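You operate a simulated robot arm through the tools that you are given. There is no shell and no other tool. Be economical: measure what you need, move in short steps, check, and stop when the job is done.

You are at the controls of a simulated robot arm. One attempt, no reset.

Task
Wind the table clock and set it to 30 minutes past ten.
Fine: stop it with the red slider ahead of the setting; wind the grey wheel all the way; start it again last.

Only the result counts: the job must be done as asked and must still hold three seconds after the hand-in. Knocking over, shifting, dropping, spilling or breaking anything else fails it.

Robot
A 6-joint arm with a two-finger parallel gripper, fixed in place. Base frame: the origin is at the foot of the arm, x ahead of it, y to its left, z up; the work surface is at about z = 0. Units: m, degrees, N and s.
With the tool pointing down near the work surface it reaches from about 0.14 to 0.58 m from the base axis. Its first joint turns from -66.0 to 66.0 degrees. Payload 2.1 kg.
The tool frame sits at the grasp point between the pads (the TCP): z along the fingers, y along the line on which they close. The tips reach 0.03 m beyond it. Largest opening 0.094 m; finger width 0.028, thickness 0.01; the body of the gripper, 0.05 by 0.096 m, starts 0.055 m behind the TCP.
Orientation is told as [roll, pitch, yaw] about the base's x, y, z axes, in that order, counted from this pose: with the fingers straight down and closing along the base's y, the tool's x points along the base's -x, its y along +y and its z along -z.

Tools
- The arm moves only by the tool apply_moves. Its argument "steps" is a list of rows, each a list of 7 numbers: the finger opening in mm, from 0 to 94, then the shift along the tool's x, y, z in units of 150 mm (1.0 is 150 mm), then the turn, a rotation vector about the tool's x, y, z in units of 120 degrees (1.0 is 120 degrees). In form: [[jaw, x, y, z, rx, ry, rz], ...]. A call has 1 to 20 rows; each row is the pose to reach, as a shift and turn from the pose commanded when the call began, along the tool's axes at that moment. A call with a number of a shift or a turn outside -1 to 1 is refused whole. Rows are played at 5 a second. More than 0.05 m and 8.6 degrees between two rows, or a gripper value outside its range, and nothing of the call is played. A pose out of reach is approached as far as the arm can. The call stops where the force on the tool passes 40 N (or 10 N more than at its start, if that is more) or the arm is blocked; 0.2 s more then pass. Each finger travels about 0.072 m/s and halts on what it meets, pressing with about 28 N; the grip force reading is that of the motor and also rises with nothing between the fingers. The clock runs only during rows and for 0.2 s after the last one: add rows that repeat a pose to give the fingers time. The reply holds the time, the measured pose of the TCP, the force on the tool along the base axes, the opening and the grip force, in the units named above and with some noise.
- Cameras (640 x 400 px; columns grow to the right, rows downward): "scene" is fixed at [0.0479, -0.3625, 0.4976]; the picture's right is [0.85, -0.52, 0.00], its down [-0.23, -0.38, -0.89] and it looks along [0.46, 0.76, -0.45] (base axes); focal length 302 px, centre (320, 200). "wrist" rides on the gripper at [-0.037, 0, -0.058] in the tool frame; the picture's right is [0.00, -1.00, 0.00], its down [0.97, 0.00, -0.24] and it looks along [0.24, 0.00, 0.97] (tool axes); focal length 218 px, centre (320, 200).
- snapshot(camera): a new picture of that camera. It takes no simulated time.
- point_at(camera, pixels): for up to 12 pixels [column, row] of the newest picture of that camera ("zoom" is the newest enlarged one), the place [x, y, z] in the base frame of the surface seen there, good to about 0.002 m. It takes no simulated time.
- close_up(camera, box): a new picture of the part [left, top, right, bottom] of that camera's present view, enlarged. It takes no simulated time.
- finish_job(): hands the job in; it is judged then, once.

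Work in short steps. Measure before you move; look again where a grasp or a placing could have gone wrong, and mend it. You have 80 turns and 46 pictures in all, those below and enlarged ones among them. Open the gripper and draw the arm clear of the work before you hand the job in, unless the task says otherwise; then end with one line.

The tools are called after ">>>" as name(argument=value, ...) on one line, values as JSON. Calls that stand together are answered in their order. apply_moves: Moves the arm, as the interface text tells. Its arguments: {"type":"object","properties":{"steps":{"type":"array"}},"required":["steps"]} The other tools are called the same way: snapshot (camera) takes a picture; point_at (camera, pixels) gives the place of the surface under pixels of a picture; close_up (camera, box) takes an enlarged picture of a part of a camera's view; finish_job () hands the job in.

At the start:

```text
time_s: 0.0
eef_pos: [0.3269, 0.0854, 0.3624]
tcp_rot: [0.0, 0.0, 0.0]
ft_force: [0.1, 0.2, 0.4]
opening: 0.0938
gripper_force: 0.0
```

scene: 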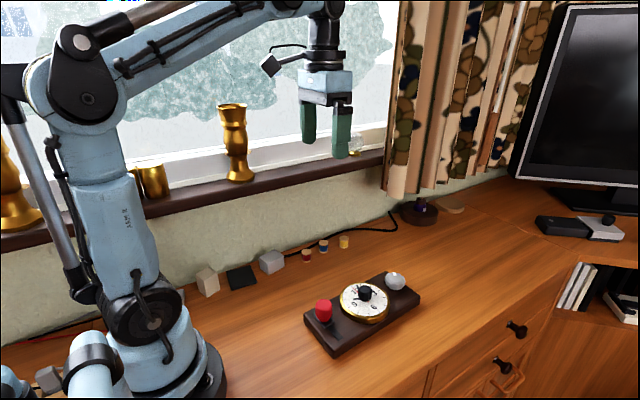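
wrist: 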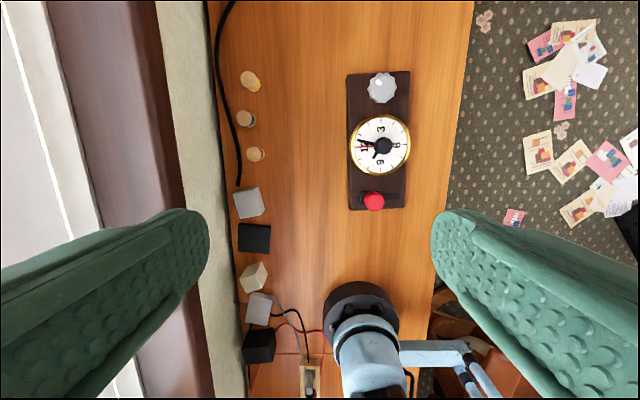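

I see a base with a red slider knob at about (373,201), a clock dial at (380,145) and a grey wheel at (382,87) in the wrist view. I'll enlarge both views to read the details.

>>> close_up(camera="wrist", box=[330, 60, 430, 220])

>>> close_up(camera="scene", box=[290, 260, 434, 360])

```text
2.50 times, centred on (380, 140) of wrist
```

zoom: 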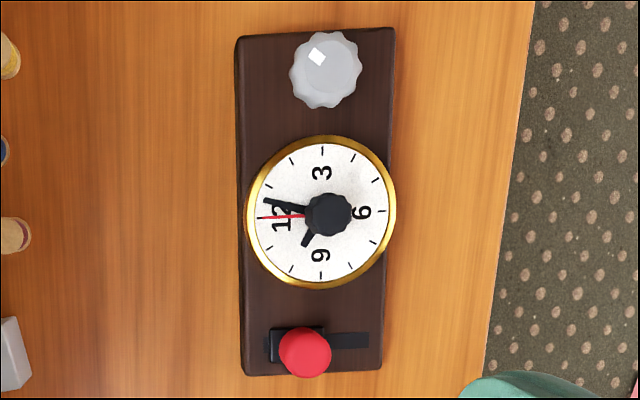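

```text
4.00 times, centred on (362, 310) of scene
```

zoom: 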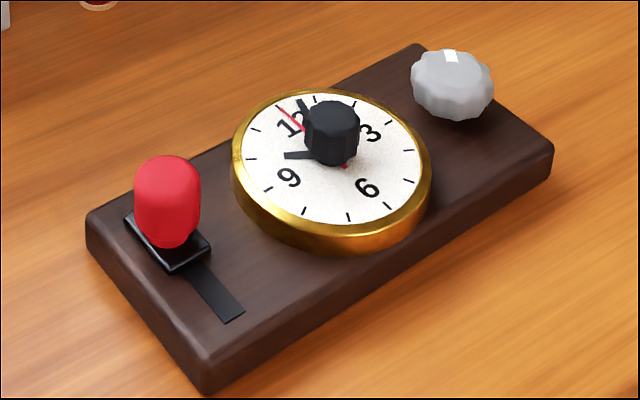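

12 o'clock points to +y and the slider sits at the +y end of its slot. I'll measure the parts from the scene zoom.

>>> point_at(camera="zoom", pixels=[[167, 162], [167, 235], [232, 312], [135, 215], [333, 108], [330, 160], [452, 65], [440, 100], [270, 190], [380, 180], [420, 48], [205, 385]])

>>> point_at(camera="wrist", pixels=[[373, 201], [383, 146], [382, 87], [348, 207], [404, 208], [348, 75], [409, 73], [352, 145], [409, 146], [368, 87], [395, 87]])

```text
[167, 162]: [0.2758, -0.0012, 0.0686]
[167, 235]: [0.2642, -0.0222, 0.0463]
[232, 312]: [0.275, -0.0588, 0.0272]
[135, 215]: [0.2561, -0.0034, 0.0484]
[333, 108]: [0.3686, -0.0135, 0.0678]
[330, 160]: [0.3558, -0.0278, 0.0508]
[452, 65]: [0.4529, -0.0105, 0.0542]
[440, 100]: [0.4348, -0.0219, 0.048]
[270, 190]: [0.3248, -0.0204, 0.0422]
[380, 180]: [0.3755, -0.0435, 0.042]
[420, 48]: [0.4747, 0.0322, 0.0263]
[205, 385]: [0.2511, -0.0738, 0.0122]
```

```text
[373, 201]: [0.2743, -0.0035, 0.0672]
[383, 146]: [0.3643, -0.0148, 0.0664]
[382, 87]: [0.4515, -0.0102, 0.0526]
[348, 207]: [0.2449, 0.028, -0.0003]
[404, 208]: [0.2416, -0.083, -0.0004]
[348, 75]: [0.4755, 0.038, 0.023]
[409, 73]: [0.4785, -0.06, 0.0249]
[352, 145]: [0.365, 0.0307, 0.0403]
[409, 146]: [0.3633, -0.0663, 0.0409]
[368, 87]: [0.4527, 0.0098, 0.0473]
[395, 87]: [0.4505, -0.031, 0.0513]
```

Measured: slider knob about (0.273,-0.003, top 0.067), dial knob (0.363,-0.016, top 0.067), wheel (0.452,-0.011, top 0.053). I'll move above the slider first.

>>> apply_moves(steps=[[80, 0.072, -0.118, 0.187, 0, 0, 0], [70, 0.144, -0.236, 0.373, 0, 0, 0], [60, 0.216, -0.354, 0.56, 0, 0, 0], [60, 0.288, -0.472, 0.747, 0, 0, 0], [60, 0.36, -0.589, 0.933, 0, 0, 0], [60, 0.36, -0.589, 0.933, 0, 0, 0]])

```text
time_s: 1.4
eef_pos: [0.2736, -0.0024, 0.2217]
tcp_rot: [0.1, 0.0, 0.0]
ft_force: [-0.5, 0.2, 0.1]
opening: 0.0601
gripper_force: 0.1
```

The arm is above the slider. I'll take a wrist picture to check the alignment.

>>> snapshot(camera="wrist")

```text
41 pictures are left
```

wrist: 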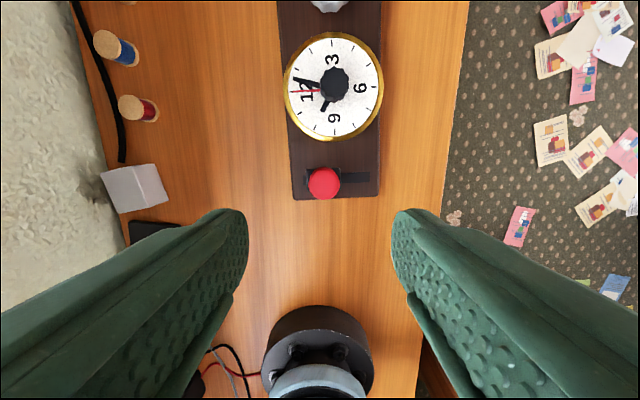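

Slider knob at (323,183), close to the tool centre line. I'll measure points on it and on the dial knob, hands and slot.

>>> point_at(camera="wrist", pixels=[[323, 183], [310, 183], [337, 183], [323, 170], [323, 197], [370, 178], [352, 178], [334, 84], [321, 84], [347, 84], [334, 72], [334, 98]])

```text
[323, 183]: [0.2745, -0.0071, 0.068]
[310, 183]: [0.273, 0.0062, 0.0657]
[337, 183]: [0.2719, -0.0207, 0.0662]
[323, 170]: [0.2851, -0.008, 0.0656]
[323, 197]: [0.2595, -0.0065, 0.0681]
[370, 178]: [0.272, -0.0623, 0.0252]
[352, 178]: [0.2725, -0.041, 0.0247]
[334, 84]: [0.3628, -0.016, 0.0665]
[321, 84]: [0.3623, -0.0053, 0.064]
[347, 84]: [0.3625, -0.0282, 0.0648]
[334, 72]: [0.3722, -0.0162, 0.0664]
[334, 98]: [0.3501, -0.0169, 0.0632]
```

Slider knob centre is about (0.273,-0.007). I'll descend around it and close.

>>> apply_moves(steps=[[60, 0.0, -0.03, 0.25, 0, 0, 0], [60, 0.0, -0.03, 0.5, 0, 0, 0], [60, 0.0, -0.03, 0.75, 0, 0, 0], [60, 0.0, -0.03, 0.99, 0, 0, 0], [60, 0.0, -0.03, 0.99, 0, 0, 0], [40, 0.0, -0.03, 0.99, 0, 0, 0], [20, 0.0, -0.03, 0.99, 0, 0, 0], [20, 0.0, -0.03, 0.99, 0, 0, 0]])

```text
time_s: 3.2
eef_pos: [0.2728, -0.0067, 0.0717]
tcp_rot: [-0.1, 0.0, 0.1]
ft_force: [0.2, -0.3, -0.4]
opening: 0.0317
gripper_force: 28.0
```

Gripped the slider at 32 mm opening. Now I slide it toward -y in small steps.

>>> apply_moves(steps=[[20, 0, -0.05, 0, 0, 0, 0], [20, 0, -0.1, 0, 0, 0, 0], [20, 0, -0.14, 0, 0, 0, 0], [20, 0, -0.17, 0, 0, 0, 0], [20, 0, -0.2, 0, 0, 0, 0], [20, 0, -0.23, 0, 0, 0, 0], [20, 0, -0.26, 0, 0, 0, 0], [20, 0, -0.29, 0, 0, 0, 0], [20, 0, -0.32, 0, 0, 0, 0]])

```text
time_s: 5.2
eef_pos: [0.2732, -0.0553, 0.0733]
tcp_rot: [-0.1, 0.1, 0.0]
ft_force: [-3.0, 5.7, 3.0]
opening: 0.0311
gripper_force: 28.2
```

The reading shows 5.7 N along y, maybe the end stop. I'll check in the scene view.

>>> close_up(camera="scene", box=[290, 260, 434, 360])

```text
4.00 times, centred on (362, 310) of scene
```

zoom: 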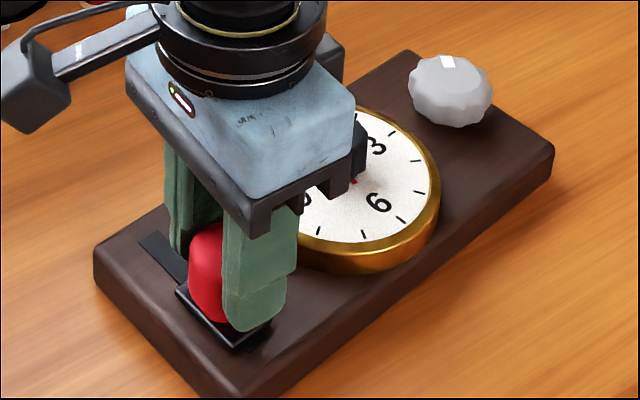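

The slider reached its end stop, and the board seems to have turned slightly because I pushed past it. I'll release, rise and re-measure.

>>> apply_moves(steps=[[40, 0, 0.0, 0, 0, 0, 0], [60, 0, 0.0, 0, 0, 0, 0], [60, 0, 0, -0.2, 0, 0, 0], [60, 0, 0, -0.5, 0, 0, 0], [60, -0.1, 0.05, -0.8, 0, 0, 0], [60, -0.3, 0.15, -1, 0, 0, 0], [60, -0.5, 0.3, -1, 0, 0, 0], [60, -0.5, 0.3, -1, 0, 0, 0]])

>>> close_up(camera="wrist", box=[220, 0, 420, 240])

>>> snapshot(camera="wrist")

```text
time_s: 7.0
eef_pos: [0.3484, -0.0088, 0.2246]
tcp_rot: [0.0, 0.0, 0.0]
ft_force: [1.4, 0.1, -0.1]
opening: 0.0598
gripper_force: 0.1
```

```text
1.67 times, centred on (320, 120) of wrist
```

zoom: 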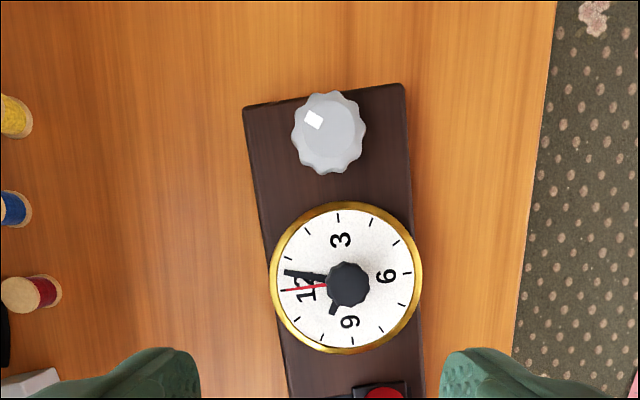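

```text
38 pictures are left
```

wrist: 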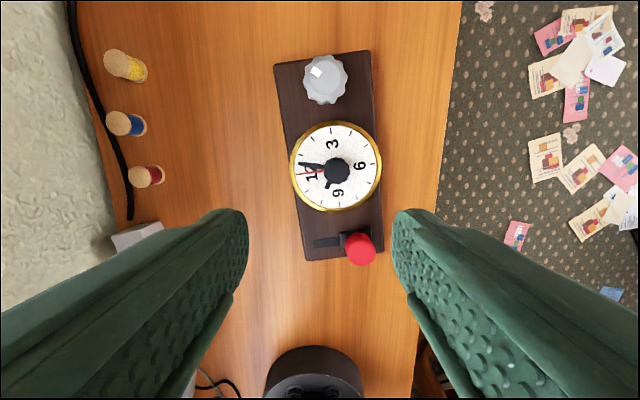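

The board has turned about 7°. I'll measure knob, wheel, hands and edges now.

>>> point_at(camera="wrist", pixels=[[337, 171], [325, 171], [350, 171], [325, 79], [305, 79], [347, 79], [325, 57], [325, 103], [359, 248], [275, 66], [370, 53], [305, 260]])

>>> point_at(camera="zoom", pixels=[[285, 272], [333, 314], [315, 118], [339, 218], [350, 340], [275, 280], [418, 275]])

```text
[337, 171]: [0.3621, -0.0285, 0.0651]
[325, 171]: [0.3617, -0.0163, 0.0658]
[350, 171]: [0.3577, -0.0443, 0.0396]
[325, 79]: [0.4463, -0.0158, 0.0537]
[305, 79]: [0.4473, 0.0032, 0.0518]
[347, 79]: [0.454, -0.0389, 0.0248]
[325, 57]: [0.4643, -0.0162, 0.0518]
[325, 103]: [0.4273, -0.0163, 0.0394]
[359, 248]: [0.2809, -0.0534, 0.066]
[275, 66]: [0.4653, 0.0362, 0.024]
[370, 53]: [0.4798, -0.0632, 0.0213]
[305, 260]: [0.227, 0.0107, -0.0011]
```

```text
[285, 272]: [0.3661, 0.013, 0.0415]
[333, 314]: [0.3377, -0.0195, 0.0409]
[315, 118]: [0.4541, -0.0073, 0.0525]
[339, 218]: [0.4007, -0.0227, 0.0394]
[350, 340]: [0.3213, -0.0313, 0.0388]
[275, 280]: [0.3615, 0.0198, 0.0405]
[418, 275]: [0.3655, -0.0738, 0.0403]
```

Board yaw is about +8°, dial knob at (0.361,-0.0275), wheel centre about (0.446,-0.016), radius 21 mm, top 0.053. I'll move above the wheel, turned -60°.

>>> apply_moves(steps=[[62, -0.1, -0.01, 0, 0, 0, -0.0625], [62, -0.2, -0.02, 0, 0, 0, -0.125], [62, -0.3, -0.03, 0, 0, 0, -0.1875], [62, -0.4, -0.04, 0.1, 0, 0, -0.25], [62, -0.5, -0.048, 0.2, 0, 0, -0.3125], [62, -0.6, -0.048, 0.35, 0, 0, -0.375], [62, -0.651, -0.048, 0.45, 0, 0, -0.4375], [62, -0.651, -0.048, 0.5, 0, 0, -0.5], [62, -0.651, -0.048, 0.5, 0, 0, -0.5]])

>>> snapshot(camera="wrist")

```text
time_s: 9.0
eef_pos: [0.4452, -0.0174, 0.1485]
tcp_rot: [0.1, 0.0, 60.2]
ft_force: [-0.3, 1.0, 0.2]
opening: 0.0618
gripper_force: 0.0
```

```text
37 pictures are left
```

wrist: 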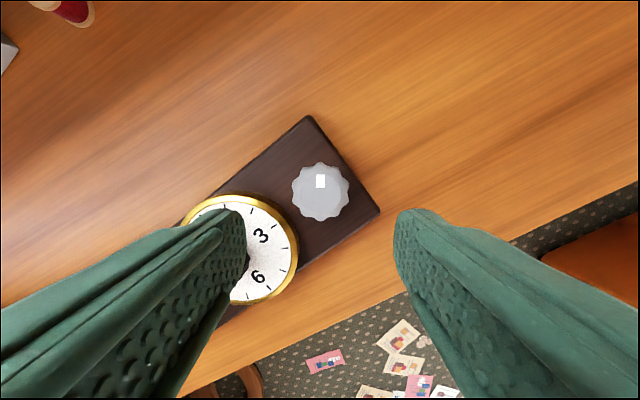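

The wheel at (320,191) is centred between the fingers laterally. I'll check its position along the other axis.

>>> point_at(camera="wrist", pixels=[[320, 191], [293, 191], [347, 191], [320, 164], [320, 216], [320, 182]])

```text
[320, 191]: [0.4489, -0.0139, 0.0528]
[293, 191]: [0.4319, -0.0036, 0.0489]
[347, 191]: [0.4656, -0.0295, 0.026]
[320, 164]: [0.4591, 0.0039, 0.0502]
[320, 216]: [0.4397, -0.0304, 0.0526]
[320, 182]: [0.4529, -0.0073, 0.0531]
```

Wheel centre refined to (0.449,-0.0135). I'll shift, descend to TCP z 0.0745 and close.

>>> apply_moves(steps=[[62, -0.035, -0.009, 0.15, 0, 0, 0], [62, -0.035, -0.009, 0.35, 0, 0, 0], [62, -0.035, -0.009, 0.495, 0, 0, 0], [62, -0.035, -0.009, 0.495, 0, 0, 0], [50, -0.035, -0.009, 0.495, 0, 0, 0], [40, -0.035, -0.009, 0.495, 0, 0, 0], [30, -0.035, -0.009, 0.495, 0, 0, 0], [30, -0.035, -0.009, 0.495, 0, 0, 0]])

>>> snapshot(camera="wrist")

```text
time_s: 10.8
eef_pos: [0.4495, -0.0145, 0.0743]
tcp_rot: [0.0, 0.0, 60.0]
ft_force: [-2.4, -0.2, 1.0]
opening: 0.0428
gripper_force: 28.6
```

```text
36 pictures are left
```

wrist: 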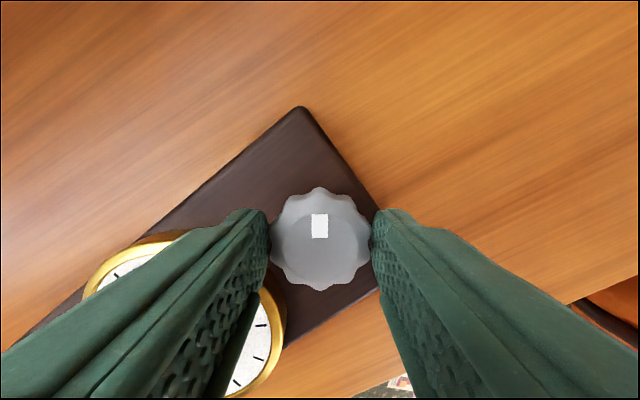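

The grip on the wheel is good, with the white mark at (319,226). I'll turn 30° clockwise and look.

>>> apply_moves(steps=[[30, 0, 0, 0, 0, 0, 0.05], [30, 0, 0, 0, 0, 0, 0.1], [30, 0, 0, 0, 0, 0, 0.15], [30, 0, 0, 0, 0, 0, 0.2], [30, 0, 0, 0, 0, 0, 0.25]])

>>> snapshot(camera="wrist")

```text
time_s: 12.0
eef_pos: [0.4492, -0.0141, 0.0731]
tcp_rot: [0.0, -0.1, 29.9]
ft_force: [1.4, 0.4, -0.4]
opening: 0.0425
gripper_force: 27.7
```

```text
35 pictures are left
```

wrist: 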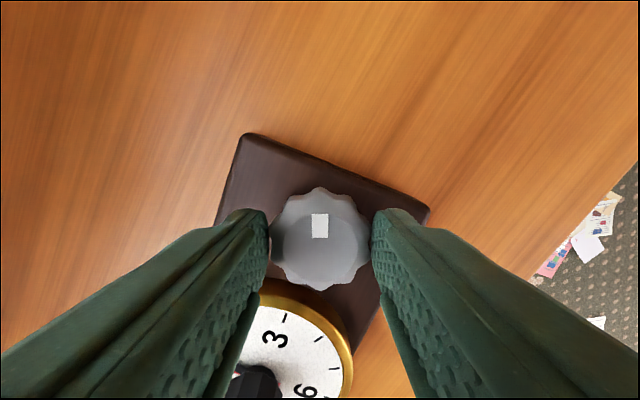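

The wheel turned with the gripper while the board edge went from 52° to 22° in the picture, so the board stayed still. I'll continue 90° clockwise.

>>> apply_moves(steps=[[30, 0, 0, 0, 0, 0, 0.0625], [30, 0, 0, 0, 0, 0, 0.125], [30, 0, 0, 0, 0, 0, 0.1875], [30, 0, 0, 0, 0, 0, 0.25], [30, 0, 0, 0, 0, 0, 0.3125], [30, 0, 0, 0, 0, 0, 0.375], [30, 0, 0, 0, 0, 0, 0.4375], [30, 0, 0, 0, 0, 0, 0.5], [30, 0, 0, 0, 0, 0, 0.5625], [30, 0, 0, 0, 0, 0, 0.625], [30, 0, 0, 0, 0, 0, 0.6875], [30, 0, 0, 0, 0, 0, 0.75]])

>>> snapshot(camera="wrist")

```text
time_s: 14.6
eef_pos: [0.4494, -0.0125, 0.0741]
tcp_rot: [-0.1, 0.0, -60.1]
ft_force: [-2.7, 0.4, -0.1]
opening: 0.0427
gripper_force: 28.2
```

```text
34 pictures are left
```

wrist: 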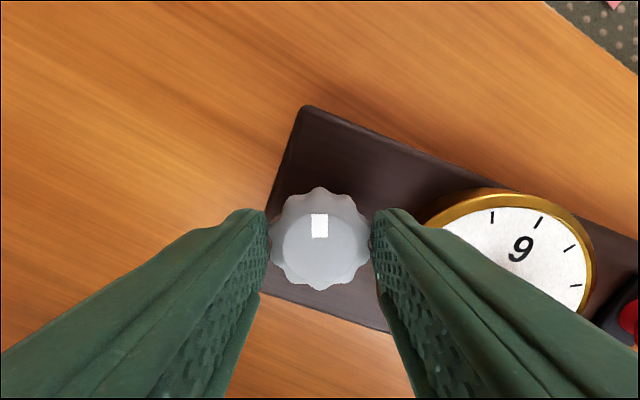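

Still turning freely with the board fixed (120° so far). I'll continue clockwise another 60°.

>>> apply_moves(steps=[[30, 0, 0, 0, 0, 0, 0.0625], [30, 0, 0, 0, 0, 0, 0.125], [30, 0, 0, 0, 0, 0, 0.1875], [30, 0, 0, 0, 0, 0, 0.25], [30, 0, 0, 0, 0, 0, 0.3125], [30, 0, 0, 0, 0, 0, 0.375], [30, 0, 0, 0, 0, 0, 0.4375], [30, 0, 0, 0, 0, 0, 0.5]])

>>> snapshot(camera="wrist")

```text
time_s: 16.4
eef_pos: [0.4495, -0.0134, 0.0747]
tcp_rot: [-0.1, 0.0, -120.1]
ft_force: [-3.2, 1.0, 0.2]
opening: 0.0426
gripper_force: 28.0
```

```text
33 pictures are left
```

wrist: 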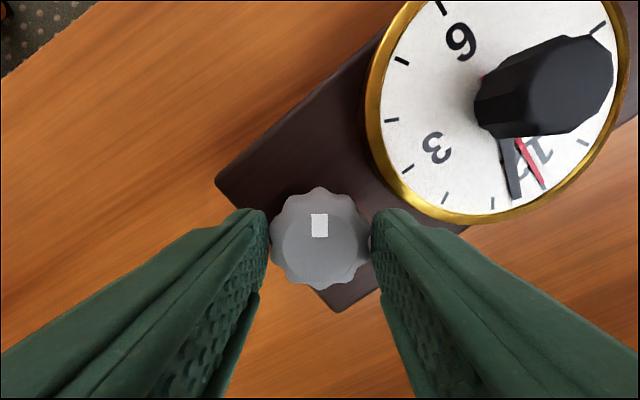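

Board still unmoved (edge near -39°), 180° wound. I'll continue 50° more while the wrist allows.

>>> apply_moves(steps=[[30, 0, 0, 0, 0, 0, 0.06], [30, 0, 0, 0, 0, 0, 0.12], [30, 0, 0, 0, 0, 0, 0.18], [30, 0, 0, 0, 0, 0, 0.24], [30, 0, 0, 0, 0, 0, 0.3], [30, 0, 0, 0, 0, 0, 0.36], [30, 0, 0, 0, 0, 0, 0.42]])

>>> snapshot(camera="wrist")

```text
time_s: 18.0
eef_pos: [0.4495, -0.0135, 0.0751]
tcp_rot: [-0.1, 0.0, -170.5]
ft_force: [-5.3, 5.9, 8.6]
opening: 0.0429
gripper_force: 27.7
```

```text
32 pictures are left
```

wrist: 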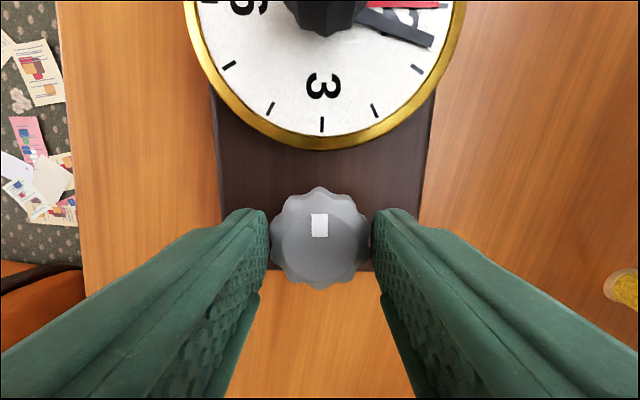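

Wound 230°; forces rose a bit (8.6 N up), with the board still aligned. I'll open in place and see whether the wheel holds.

>>> apply_moves(steps=[[50, 0, 0, 0, 0, 0, 0], [62, 0, 0, 0, 0, 0, 0], [62, 0, 0, 0, 0, 0, 0], [62, 0, 0, -0.15, 0, 0, 0], [62, 0, 0, -0.3, 0, 0, 0], [62, 0, 0, -0.3, 0, 0, 0]])

>>> snapshot(camera="wrist")

```text
time_s: 19.4
eef_pos: [0.4505, -0.0136, 0.1198]
tcp_rot: [-0.1, 0.0, -170.3]
ft_force: [-0.5, 0.3, -0.1]
opening: 0.0621
gripper_force: 0.0
```

```text
31 pictures are left
```

wrist: 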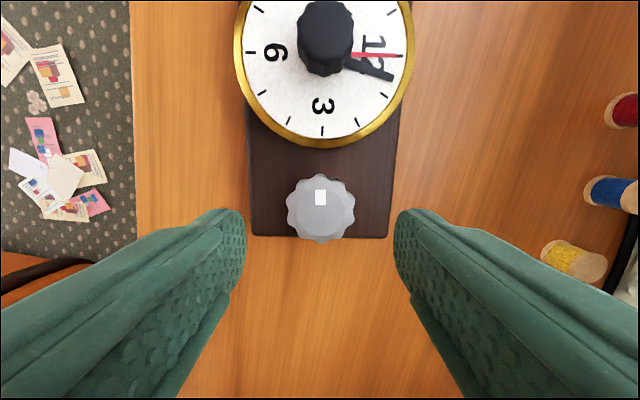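

The wheel held its position. To check for a stop I'll turn the gripper back 180° and regrip.

>>> apply_moves(steps=[[62, 0, 0, 0, 0, 0, -0.0667], [62, 0, 0, 0, 0, 0, -0.1333], [62, 0, 0, 0, 0, 0, -0.2], [62, 0, 0, 0, 0, 0, -0.2667], [62, 0, 0, 0, 0, 0, -0.3333], [62, 0, 0, 0, 0, 0, -0.4], [62, 0, 0, 0, 0, 0, -0.4667], [62, 0, 0, 0, 0, 0, -0.5333], [62, 0, 0, 0, 0, 0, -0.6], [62, 0, 0, 0, 0, 0, -0.6667], [62, 0, 0, 0, 0, 0, -0.7333], [62, 0, 0, 0, 0, 0, -0.8], [62, 0, 0, 0, 0, 0, -0.8667], [62, 0, 0, 0, 0, 0, -0.9333], [62, 0, 0, 0, 0, 0, -1.0], [62, 0, 0, 0, 0, 0, -1.0]])

>>> apply_moves(steps=[[62, 0, 0, 0, 0, 0, -0.0625], [62, 0, 0, 0, 0, 0, -0.125], [62, 0, 0, 0, 0, 0, -0.1875], [62, 0, 0, 0, 0, 0, -0.25], [62, 0, 0, 0, 0, 0, -0.3125], [62, 0, 0, 0, 0, 0, -0.375], [62, 0, 0, 0, 0, 0, -0.4375], [62, 0, 0, 0, 0, 0, -0.5], [62, 0, 0, 0.15, 0, 0, -0.5], [62, 0, 0, 0.3, 0, 0, -0.5], [62, 0, 0, 0.3, 0, 0, -0.5], [50, 0, 0, 0.3, 0, 0, -0.5], [40, 0, 0, 0.3, 0, 0, -0.5], [30, 0, 0, 0.3, 0, 0, -0.5], [30, 0, 0, 0.3, 0, 0, -0.5]])

>>> snapshot(camera="wrist")

```text
time_s: 22.8
eef_pos: [0.4502, -0.0129, 0.1193]
tcp_rot: [-0.1, 0.0, -50.3]
ft_force: [-0.2, -0.3, 0.1]
opening: 0.0619
gripper_force: 0.1
```

```text
time_s: 26.0
eef_pos: [0.4497, -0.014, 0.0752]
tcp_rot: [0.0, 0.0, 9.6]
ft_force: [0.3, 0.4, 0.6]
opening: 0.0426
gripper_force: 27.9
```

```text
30 pictures are left
```

wrist: 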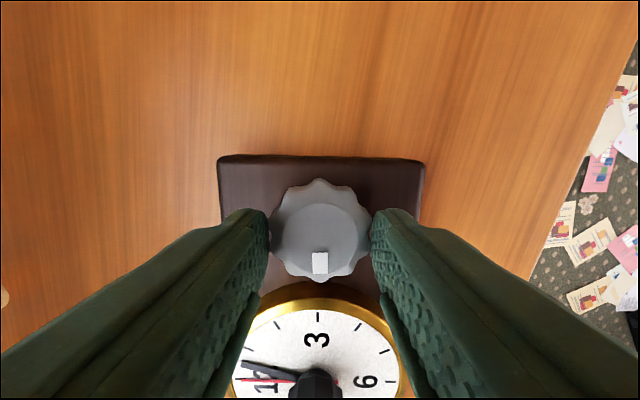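

Regripped, mark now at (320,262) and the board's front edge level. I'll turn 30° clockwise and check whether wheel or board moves.

>>> apply_moves(steps=[[30, 0, 0, 0, 0, 0, 0.04], [30, 0, 0, 0, 0, 0, 0.08], [30, 0, 0, 0, 0, 0, 0.12], [30, 0, 0, 0, 0, 0, 0.16], [30, 0, 0, 0, 0, 0, 0.2], [30, 0, 0, 0, 0, 0, 0.25]])

>>> snapshot(camera="wrist")

```text
time_s: 27.4
eef_pos: [0.4491, -0.0139, 0.0747]
tcp_rot: [0.1, -0.1, -20.5]
ft_force: [3.3, 1.6, 0.7]
opening: 0.0427
gripper_force: 27.9
```

```text
29 pictures are left
```

wrist: 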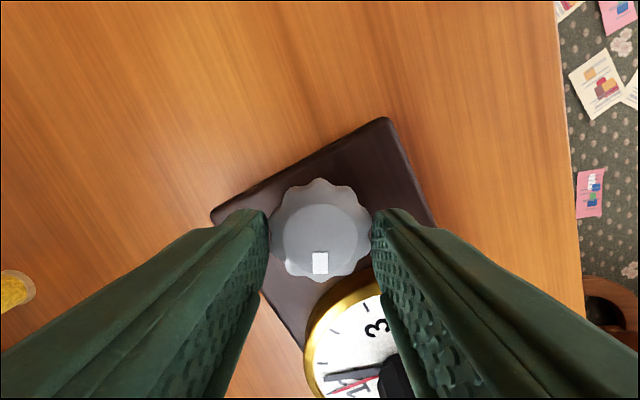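

The board edge went 0 → -29° so only the wheel turned (260° total). I'll continue 60° more.

>>> apply_moves(steps=[[30, 0, 0, 0, 0, 0, 0.05], [30, 0, 0, 0, 0, 0, 0.1], [30, 0, 0, 0, 0, 0, 0.15], [30, 0, 0, 0, 0, 0, 0.2], [30, 0, 0, 0, 0, 0, 0.25], [30, 0, 0, 0, 0, 0, 0.3], [30, 0, 0, 0, 0, 0, 0.35], [30, 0, 0, 0, 0, 0, 0.4], [30, 0, 0, 0, 0, 0, 0.45], [30, 0, 0, 0, 0, 0, 0.5]])

>>> snapshot(camera="wrist")

```text
time_s: 29.6
eef_pos: [0.4501, -0.013, 0.0732]
tcp_rot: [0.0, 0.0, -80.5]
ft_force: [4.1, 1.4, -0.2]
opening: 0.0425
gripper_force: 27.6
```

```text
28 pictures are left
```

wrist: 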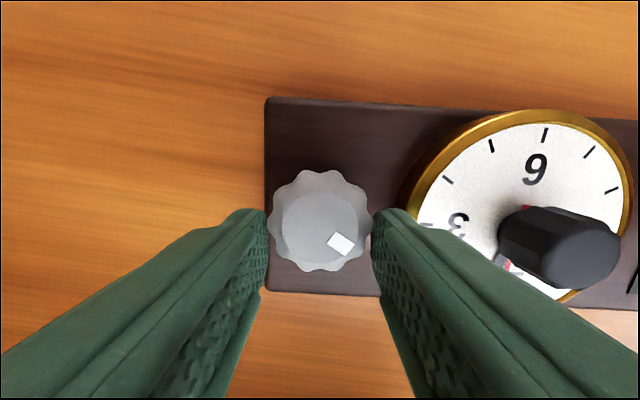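

The mark moved relative to the fingers (now at (340,243)), so the wheel hit its end stop and the fingers slipped about one lobe. I'll press another 12° to confirm it is seated at the stop.

>>> apply_moves(steps=[[30, 0, 0, 0, 0, 0, 0.025], [30, 0, 0, 0, 0, 0, 0.05], [30, 0, 0, 0, 0, 0, 0.075], [30, 0, 0, 0, 0, 0, 0.1]])

>>> snapshot(camera="wrist")

```text
time_s: 30.6
eef_pos: [0.4499, -0.0131, 0.0752]
tcp_rot: [-0.1, -0.1, -92.5]
ft_force: [4.6, 2.4, 1.1]
opening: 0.0427
gripper_force: 28.1
```

```text
27 pictures are left
```

wrist: 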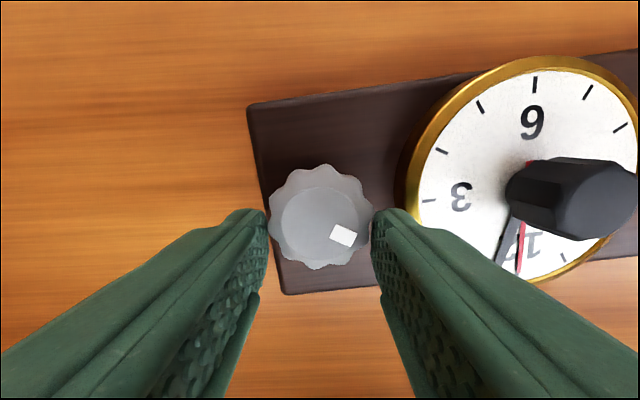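

The wheel stayed fixed relative to the board while the gripper slipped, so it is fully wound. I'll release, rise and rotate back.

>>> apply_moves(steps=[[45, 0, 0, 0, 0, 0, 0], [62, 0, 0, 0, 0, 0, 0], [62, 0, 0, -0.15, 0, 0, 0], [62, 0, 0, -0.4, 0, 0, 0], [62, 0, 0, -0.6, 0, 0, -0.0667], [62, 0, 0, -0.8, 0, 0, -0.1333], [62, 0, 0, -0.8, 0, 0, -0.2], [62, 0, 0, -0.8, 0, 0, -0.2667], [62, 0, 0, -0.8, 0, 0, -0.3333], [62, 0, 0, -0.8, 0, 0, -0.4], [62, 0, 0, -0.8, 0, 0, -0.4667], [62, 0, 0, -0.8, 0, 0, -0.5333], [62, 0, 0, -0.8, 0, 0, -0.6], [62, 0, 0, -0.8, 0, 0, -0.6667], [62, 0, 0, -0.8, 0, 0, -0.7333], [62, 0, 0, -0.8, 0, 0, -0.7708], [62, 0, 0, -0.8, 0, 0, -0.7708]])

>>> apply_moves(steps=[[50, 0.15, 0, 0, 0, 0, 0], [50, 0.3, 0.03, 0, 0, 0, 0], [50, 0.45, 0.06, 0, 0, 0, 0], [50, 0.6, -0.05, 0, 0, 0, 0], [50, 0.6, -0.1, 0, 0, 0, 0]])

>>> snapshot(camera="wrist")

```text
time_s: 34.2
eef_pos: [0.4504, -0.0135, 0.1937]
tcp_rot: [0.0, 0.1, 0.1]
ft_force: [-0.2, 0.1, 0.6]
opening: 0.0619
gripper_force: 0.1
```

```text
time_s: 35.4
eef_pos: [0.3598, -0.0276, 0.1947]
tcp_rot: [0.0, 0.0, 0.2]
ft_force: [-0.7, 0.2, 0.4]
opening: 0.0499
gripper_force: 0.0
```

```text
26 pictures are left
```

wrist: 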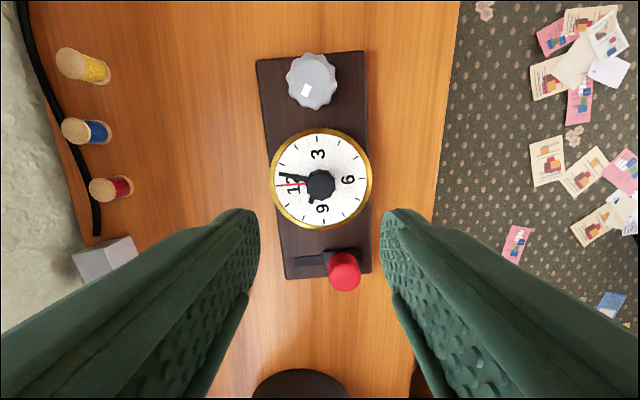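

Dial knob is at (320,184), the slider is still at its stop end. I'll enlarge the dial to measure.

>>> close_up(camera="wrist", box=[240, 130, 400, 230])

```text
4.00 times, centred on (320, 180) of wrist
```

zoom: 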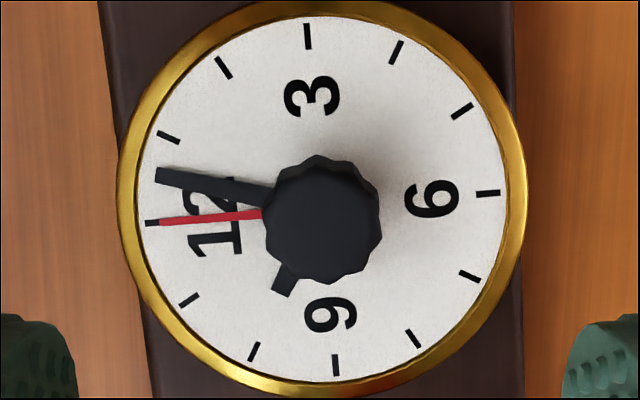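

The dial reads about 10:02.6 (minute hand 15° past the 12 tick). I'll measure the knob's edges and hand heights.

>>> point_at(camera="zoom", pixels=[[322, 212], [270, 212], [374, 212], [322, 165], [322, 262], [170, 178], [250, 190], [200, 220], [285, 282], [152, 222], [488, 193], [130, 200]])

```text
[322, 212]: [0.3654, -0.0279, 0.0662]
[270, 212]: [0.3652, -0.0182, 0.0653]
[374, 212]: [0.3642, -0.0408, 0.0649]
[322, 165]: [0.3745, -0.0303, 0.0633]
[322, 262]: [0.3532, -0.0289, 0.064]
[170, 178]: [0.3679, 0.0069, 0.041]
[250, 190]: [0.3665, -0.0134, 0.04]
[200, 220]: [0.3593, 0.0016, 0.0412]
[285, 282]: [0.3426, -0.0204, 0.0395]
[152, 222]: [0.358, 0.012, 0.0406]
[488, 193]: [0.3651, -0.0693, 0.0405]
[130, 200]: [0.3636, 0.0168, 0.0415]
```

Knob centre about (0.363,-0.029). I'll rotate to +75°, descend to TCP z 0.078 (tips 7 mm above the dial), and close.

>>> apply_moves(steps=[[50, -0.02, -0.009, 0.1, 0, 0, -0.07], [50, -0.02, -0.009, 0.2, 0, 0, -0.14], [50, -0.02, -0.009, 0.3, 0, 0, -0.21], [50, -0.02, -0.009, 0.4, 0, 0, -0.28], [50, -0.02, -0.009, 0.45, 0, 0, -0.35], [50, -0.02, -0.009, 0.5, 0, 0, -0.42], [50, -0.02, -0.009, 0.55, 0, 0, -0.49], [50, -0.02, -0.009, 0.55, 0, 0, -0.56], [50, -0.02, -0.009, 0.55, 0, 0, -0.625], [50, -0.02, -0.009, 0.65, 0, 0, -0.625], [50, -0.02, -0.009, 0.778, 0, 0, -0.625], [50, -0.02, -0.009, 0.778, 0, 0, -0.625], [40, -0.02, -0.009, 0.778, 0, 0, -0.625], [30, -0.02, -0.009, 0.778, 0, 0, -0.625], [15, -0.02, -0.009, 0.778, 0, 0, -0.625], [15, -0.02, -0.009, 0.778, 0, 0, -0.625]])

>>> snapshot(camera="wrist")

```text
time_s: 38.8
eef_pos: [0.3624, -0.03, 0.0769]
tcp_rot: [0.0, 0.0, 75.1]
ft_force: [-4.0, 1.8, -0.5]
opening: 0.0265
gripper_force: 28.1
```

```text
24 pictures are left
```

wrist: 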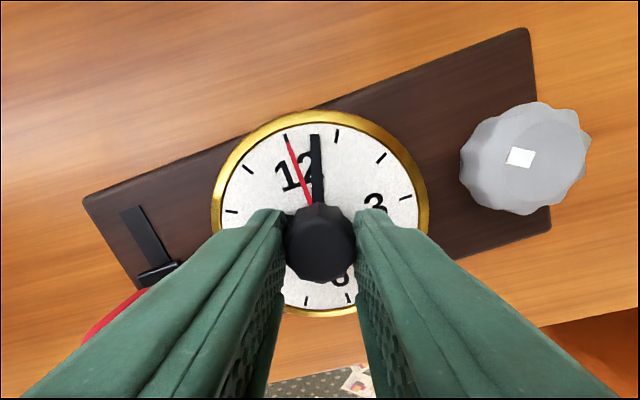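

Knob gripped at 26.5 mm; the minute hand is visible at (315,135). I'll turn 30° clockwise and see how the hand follows.

>>> apply_moves(steps=[[15, 0, 0, 0, 0, 0, 0.05], [15, 0, 0, 0, 0, 0, 0.1], [15, 0, 0, 0, 0, 0, 0.15], [15, 0, 0, 0, 0, 0, 0.2], [15, 0, 0, 0, 0, 0, 0.25]])

>>> snapshot(camera="wrist")

```text
time_s: 40.0
eef_pos: [0.3614, -0.0301, 0.0777]
tcp_rot: [0.1, 0.1, 45.0]
ft_force: [-10.2, 4.1, 11.3]
opening: 0.0265
gripper_force: 27.6
```

```text
23 pictures are left
```

wrist: 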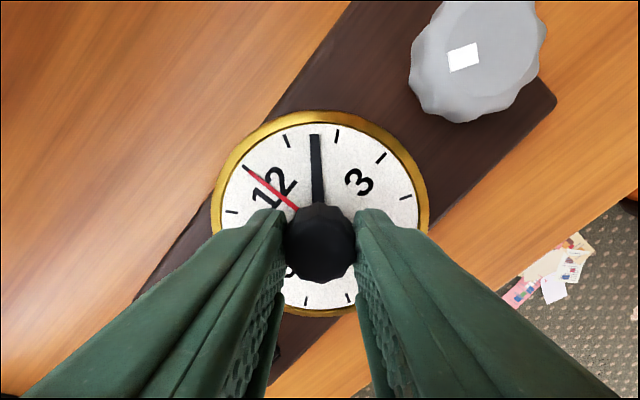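

The minute hand follows 1:1 (now about 45° past 12). I'll turn about 105° more, then fine tune.

>>> apply_moves(steps=[[15, 0, 0, 0, 0, 0, 0.0625], [15, 0, 0, 0, 0, 0, 0.125], [15, 0, 0, 0, 0, 0, 0.1875], [15, 0, 0, 0, 0, 0, 0.25], [15, 0, 0, 0, 0, 0, 0.3125], [15, 0, 0, 0, 0, 0, 0.375], [15, 0, 0, 0, 0, 0, 0.4375], [15, 0, 0, 0, 0, 0, 0.5], [15, 0, 0, 0, 0, 0, 0.5625], [15, 0, 0, 0, 0, 0, 0.625], [15, 0, 0, 0, 0, 0, 0.6875], [15, 0, 0, 0, 0, 0, 0.75], [15, 0, 0, 0, 0, 0, 0.8125], [15, 0, 0, 0, 0, 0, 0.875]])

>>> snapshot(camera="wrist")

```text
time_s: 43.0
eef_pos: [0.3629, -0.0304, 0.0779]
tcp_rot: [0.0, 0.0, -60.0]
ft_force: [4.9, -1.6, -0.4]
opening: 0.0268
gripper_force: 28.3
```

```text
22 pictures are left
```

wrist: 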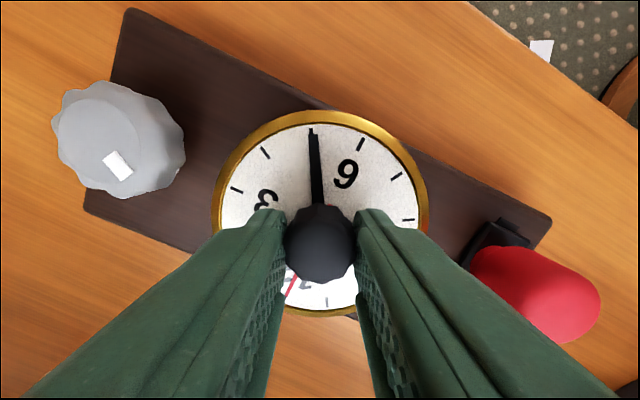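

Minute hand is on the 5 tick (25 min); the 6 tick is at (360,144). I'll turn 30° more.

>>> apply_moves(steps=[[15, 0, 0, 0, 0, 0, 0.05], [15, 0, 0, 0, 0, 0, 0.1], [15, 0, 0, 0, 0, 0, 0.15], [15, 0, 0, 0, 0, 0, 0.2], [15, 0, 0, 0, 0, 0, 0.248], [15, 0, 0, 0, 0, 0, 0.248]])

>>> close_up(camera="wrist", box=[220, 100, 420, 225])

```text
time_s: 44.4
eef_pos: [0.3633, -0.0312, 0.0773]
tcp_rot: [0.0, 0.0, -89.8]
ft_force: [6.9, -0.8, 5.6]
opening: 0.0264
gripper_force: 28.2
```

```text
3.20 times, centred on (320, 162) of wrist
```

zoom: 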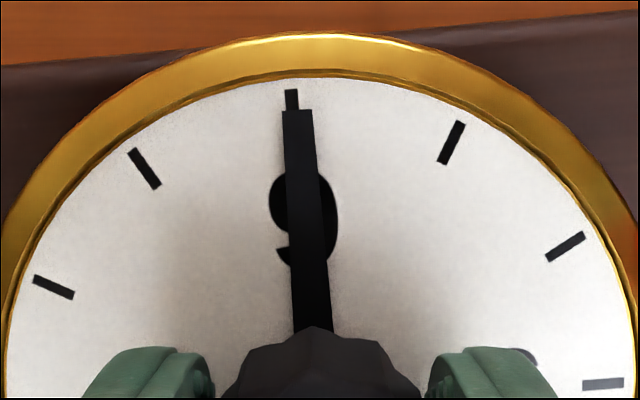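

The hand sits on the 6 tick within about 1°. I'll release and rise to verify from above.

>>> apply_moves(steps=[[35, 0, 0, 0, 0, 0, 0], [50, 0, 0, 0, 0, 0, 0], [50, 0, 0, -0.1, 0, 0, 0], [50, 0, 0, -0.3, 0, 0, 0.0], [50, 0, 0, -0.5, 0, 0, -0.07], [50, 0, 0, -0.7, 0, 0, -0.14], [50, 0, 0, -0.78, 0, 0, -0.21], [50, 0, 0, -0.78, 0, 0, -0.28], [50, 0, 0, -0.78, 0, 0, -0.35], [50, 0, 0, -0.78, 0, 0, -0.42], [50, 0, 0, -0.78, 0, 0, -0.49], [50, 0, 0, -0.78, 0, 0, -0.56], [50, 0, 0, -0.78, 0, 0, -0.63], [50, 0, 0, -0.78, 0, 0, -0.7], [50, 0, 0, -0.78, 0, 0, -0.75], [50, 0, 0, -0.78, 0, 0, -0.75]])

>>> close_up(camera="wrist", box=[240, 130, 400, 230])

>>> snapshot(camera="wrist")

```text
time_s: 47.8
eef_pos: [0.3626, -0.0298, 0.1935]
tcp_rot: [-0.1, 0.0, 0.4]
ft_force: [-0.3, 0.3, -0.7]
opening: 0.05
gripper_force: 0.1
```

```text
4.00 times, centred on (320, 180) of wrist
```

zoom: 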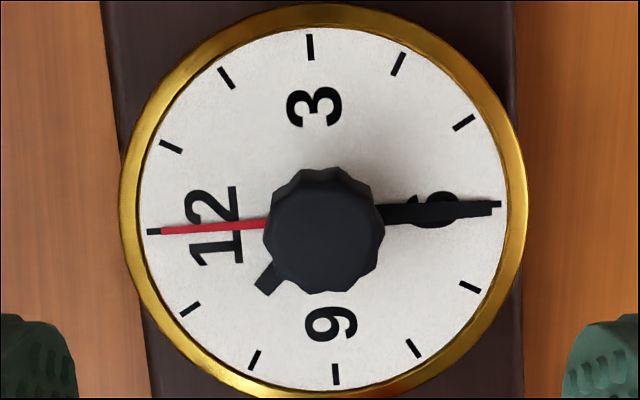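

```text
19 pictures are left
```

wrist: 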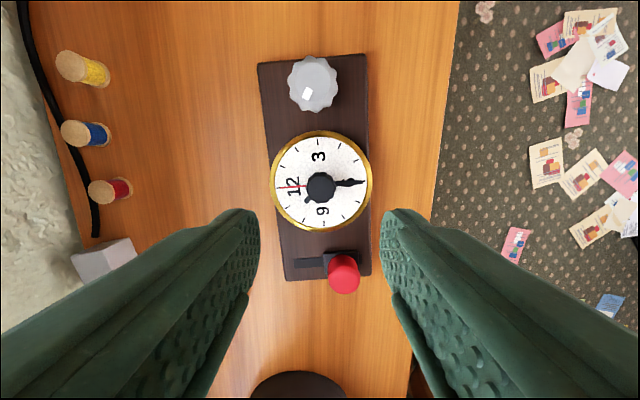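

The dial reads 10:30 with the hour hand midway between 10 and 11, and the wheel mark is unchanged. Now I measure the slider and slot to restart the clock.

>>> close_up(camera="wrist", box=[270, 220, 390, 300])

>>> point_at(camera="wrist", pixels=[[344, 274], [331, 274], [358, 274], [344, 258], [344, 288], [295, 263], [318, 262], [284, 278], [370, 274]])

```text
5.00 times, centred on (330, 260) of wrist
```

zoom: 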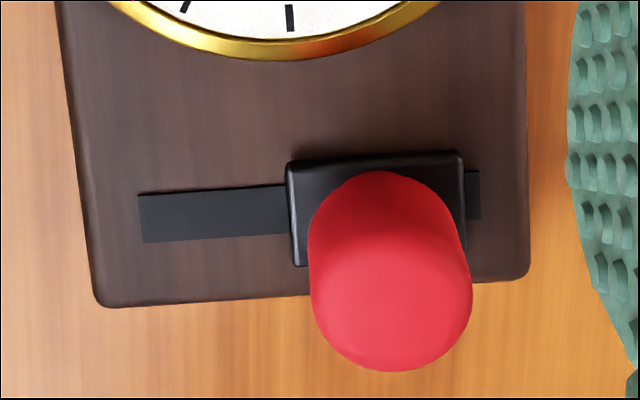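

```text
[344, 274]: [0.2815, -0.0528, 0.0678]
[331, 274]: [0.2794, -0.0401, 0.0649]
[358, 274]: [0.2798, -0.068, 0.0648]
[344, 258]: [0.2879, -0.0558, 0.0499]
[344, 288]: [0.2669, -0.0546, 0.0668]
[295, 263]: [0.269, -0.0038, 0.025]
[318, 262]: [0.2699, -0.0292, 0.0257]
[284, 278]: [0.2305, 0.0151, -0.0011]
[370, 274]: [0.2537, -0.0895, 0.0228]
```

Slider knob at about (0.277,-0.054), needing about 32 mm of travel toward +y. I'll move over it, descend and grip.

>>> apply_moves(steps=[[60, 0.2, -0.05, 0, 0, 0, 0], [60, 0.4, -0.11, 0, 0, 0, 0], [60, 0.571, -0.161, 0.1, 0, 0, -0.02], [60, 0.571, -0.161, 0.4, 0, 0, -0.04], [60, 0.571, -0.161, 0.6, 0, 0, -0.04], [60, 0.571, -0.161, 0.805, 0, 0, -0.04], [60, 0.571, -0.161, 0.805, 0, 0, -0.04], [45, 0.571, -0.161, 0.805, 0, 0, -0.04], [20, 0.571, -0.161, 0.805, 0, 0, -0.04], [20, 0.571, -0.161, 0.805, 0, 0, -0.04], [20, 0.571, -0.161, 0.805, 0, 0, -0.04]])

>>> close_up(camera="scene", box=[290, 260, 434, 360])

```text
time_s: 50.2
eef_pos: [0.2743, -0.0543, 0.0739]
tcp_rot: [0.0, 0.0, 5.2]
ft_force: [-0.4, 2.5, -0.5]
opening: 0.0318
gripper_force: 28.2
```

```text
4.00 times, centred on (362, 310) of scene
```

zoom: 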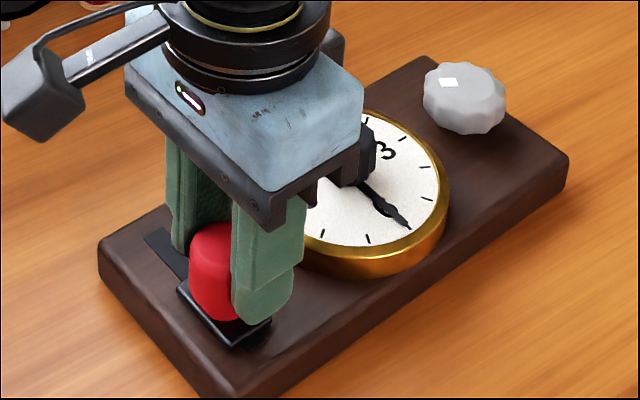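

The slider is gripped. I'll slide 30 mm along the slot toward +y in small steps.

>>> apply_moves(steps=[[20, 0, 0.03, 0, 0, 0, 0], [20, 0, 0.06, 0, 0, 0, 0], [20, 0, 0.09, 0, 0, 0, 0], [20, 0, 0.12, 0, 0, 0, 0], [20, 0, 0.15, 0, 0, 0, 0], [20, 0, 0.18, 0, 0, 0, 0], [20, 0, 0.2, 0, 0, 0, 0], [20, 0, 0.2, 0, 0, 0, 0]])

>>> close_up(camera="scene", box=[290, 260, 434, 360])

```text
time_s: 52.0
eef_pos: [0.2736, -0.0243, 0.0749]
tcp_rot: [0.0, 0.2, 5.0]
ft_force: [-16.8, -1.6, 28.5]
opening: 0.0311
gripper_force: 27.8
```

```text
4.00 times, centred on (362, 310) of scene
```

zoom: 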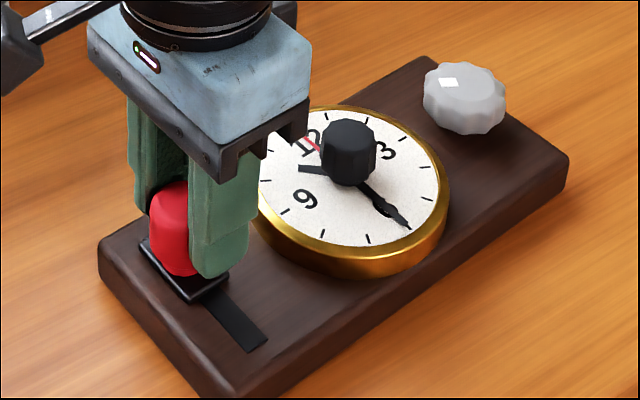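

The slider is nearly home, but the grip shows a strained force (28 N up). I'll open to relax it, regrip, and nudge 3 mm further.

>>> apply_moves(steps=[[40, 0, 0, 0, 0, 0, 0], [46, 0, 0, 0, 0, 0, 0], [46, 0, 0.01, 0, 0, 0, 0], [20, 0, 0.01, 0, 0, 0, 0], [20, 0, 0.01, 0, 0, 0, 0], [20, 0, 0.02, 0, 0, 0, 0], [20, 0, 0.03, 0, 0, 0, 0]])

>>> close_up(camera="scene", box=[290, 260, 434, 360])

```text
time_s: 53.6
eef_pos: [0.2741, -0.0204, 0.074]
tcp_rot: [-0.1, 0.0, 5.1]
ft_force: [-1.4, -11.9, 16.3]
opening: 0.032
gripper_force: 27.7
```

```text
4.00 times, centred on (362, 310) of scene
```

zoom: 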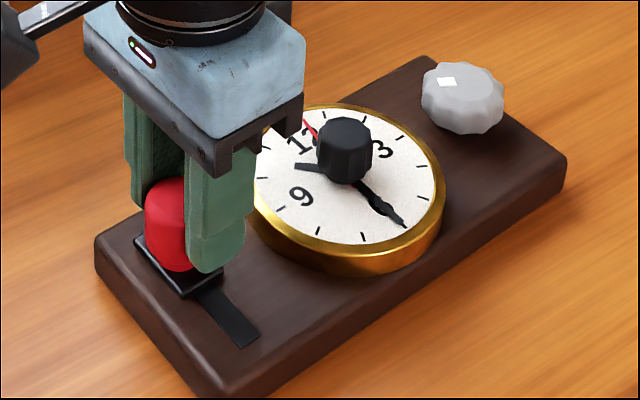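

The board began to shift a hair, so the slider is at its stop, and the red second hand has moved: it runs. I'll release and back away.

>>> apply_moves(steps=[[40, 0, 0, 0, 0, 0, 0], [60, 0, 0, 0, 0, 0, 0], [60, 0, 0, 0, 0, 0, 0], [60, 0, 0, -0.2, 0, 0, 0], [60, 0, 0, -0.4, 0, 0, 0], [60, 0, 0, -0.7, 0, 0, 0], [60, -0.2, 0, -1, 0, 0, 0], [60, -0.3, 0.2, -1, 0, 0, 0], [60, -0.3, 0.2, -1, 0, 0, 0]])

>>> close_up(camera="wrist", box=[240, 50, 440, 250])

>>> snapshot(camera="scene")

```text
refused: row 7 steps farther than a row can; nothing moved
```

```text
2.00 times, centred on (340, 150) of wrist
```

zoom: 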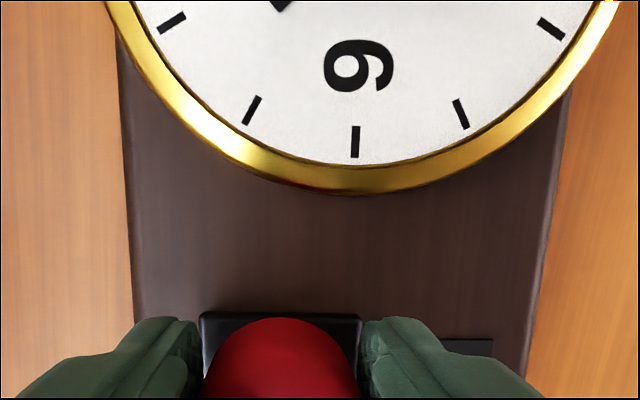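

```text
13 pictures are left
```

scene: 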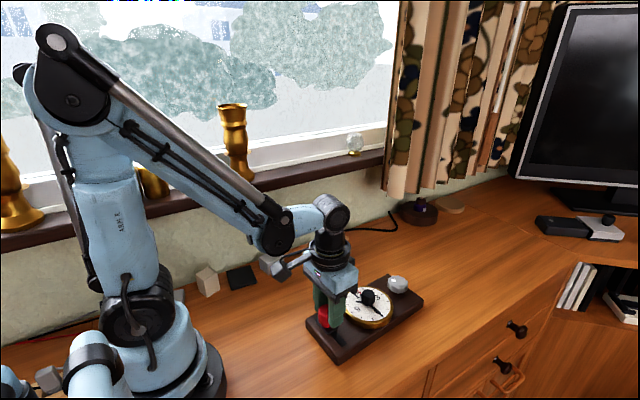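

That call was refused for too large a step, so nothing moved. I'll resend it with smaller steps.

>>> apply_moves(steps=[[40, 0, 0, 0, 0, 0, 0], [60, 0, 0, 0, 0, 0, 0], [60, 0, 0, 0, 0, 0, 0], [60, 0, 0, -0.2, 0, 0, 0], [60, 0, 0, -0.4, 0, 0, 0], [60, 0, 0, -0.65, 0, 0, 0], [60, 0, 0, -0.9, 0, 0, 0], [60, -0.2, 0, -1, 0, 0, 0], [60, -0.4, 0.1, -1, 0, 0, 0], [60, -0.4, 0.1, -1, 0, 0, 0]])

>>> close_up(camera="wrist", box=[240, 50, 440, 280])

```text
time_s: 55.8
eef_pos: [0.3331, -0.0003, 0.2235]
tcp_rot: [0.0, 0.0, 5.1]
ft_force: [-0.2, 0.2, -0.4]
opening: 0.06
gripper_force: 0.0
```

```text
1.74 times, centred on (340, 165) of wrist
```

zoom: 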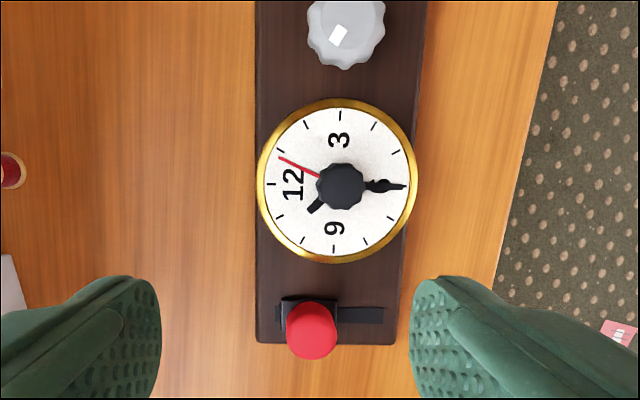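

The clock is running (second hand a few seconds past 12), the minute hand is on 6, and the slider is back at its start end. I'll draw the arm further up.

>>> apply_moves(steps=[[80, 0, 0.15, -0.2, 0, 0, 0], [90, 0, 0.3, -0.4, 0, 0, 0], [90, 0, 0.45, -0.6, 0, 0, 0], [90, 0, 0.55, -0.8, 0, 0, 0]])

>>> close_up(camera="scene", box=[290, 260, 434, 360])

```text
time_s: 56.8
eef_pos: [0.3255, 0.0821, 0.3446]
tcp_rot: [0.0, 0.0, 5.1]
ft_force: [-0.2, -0.7, 0.2]
opening: 0.0901
gripper_force: 0.0
```

```text
4.00 times, centred on (362, 310) of scene
```

zoom: 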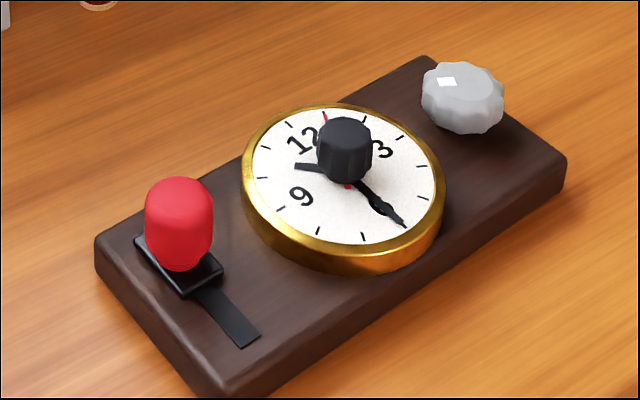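

The clock runs, shows 10:30 and is fully wound, and the arm is clear. I'll hand the job in.

>>> finish_job()

```text
The job is handed in.
```

The clock is wound to its stop, set to 10:30 and running again. Its base turned and shifted slightly on the table while I worked the slider, and the job is handed in with the arm clear.
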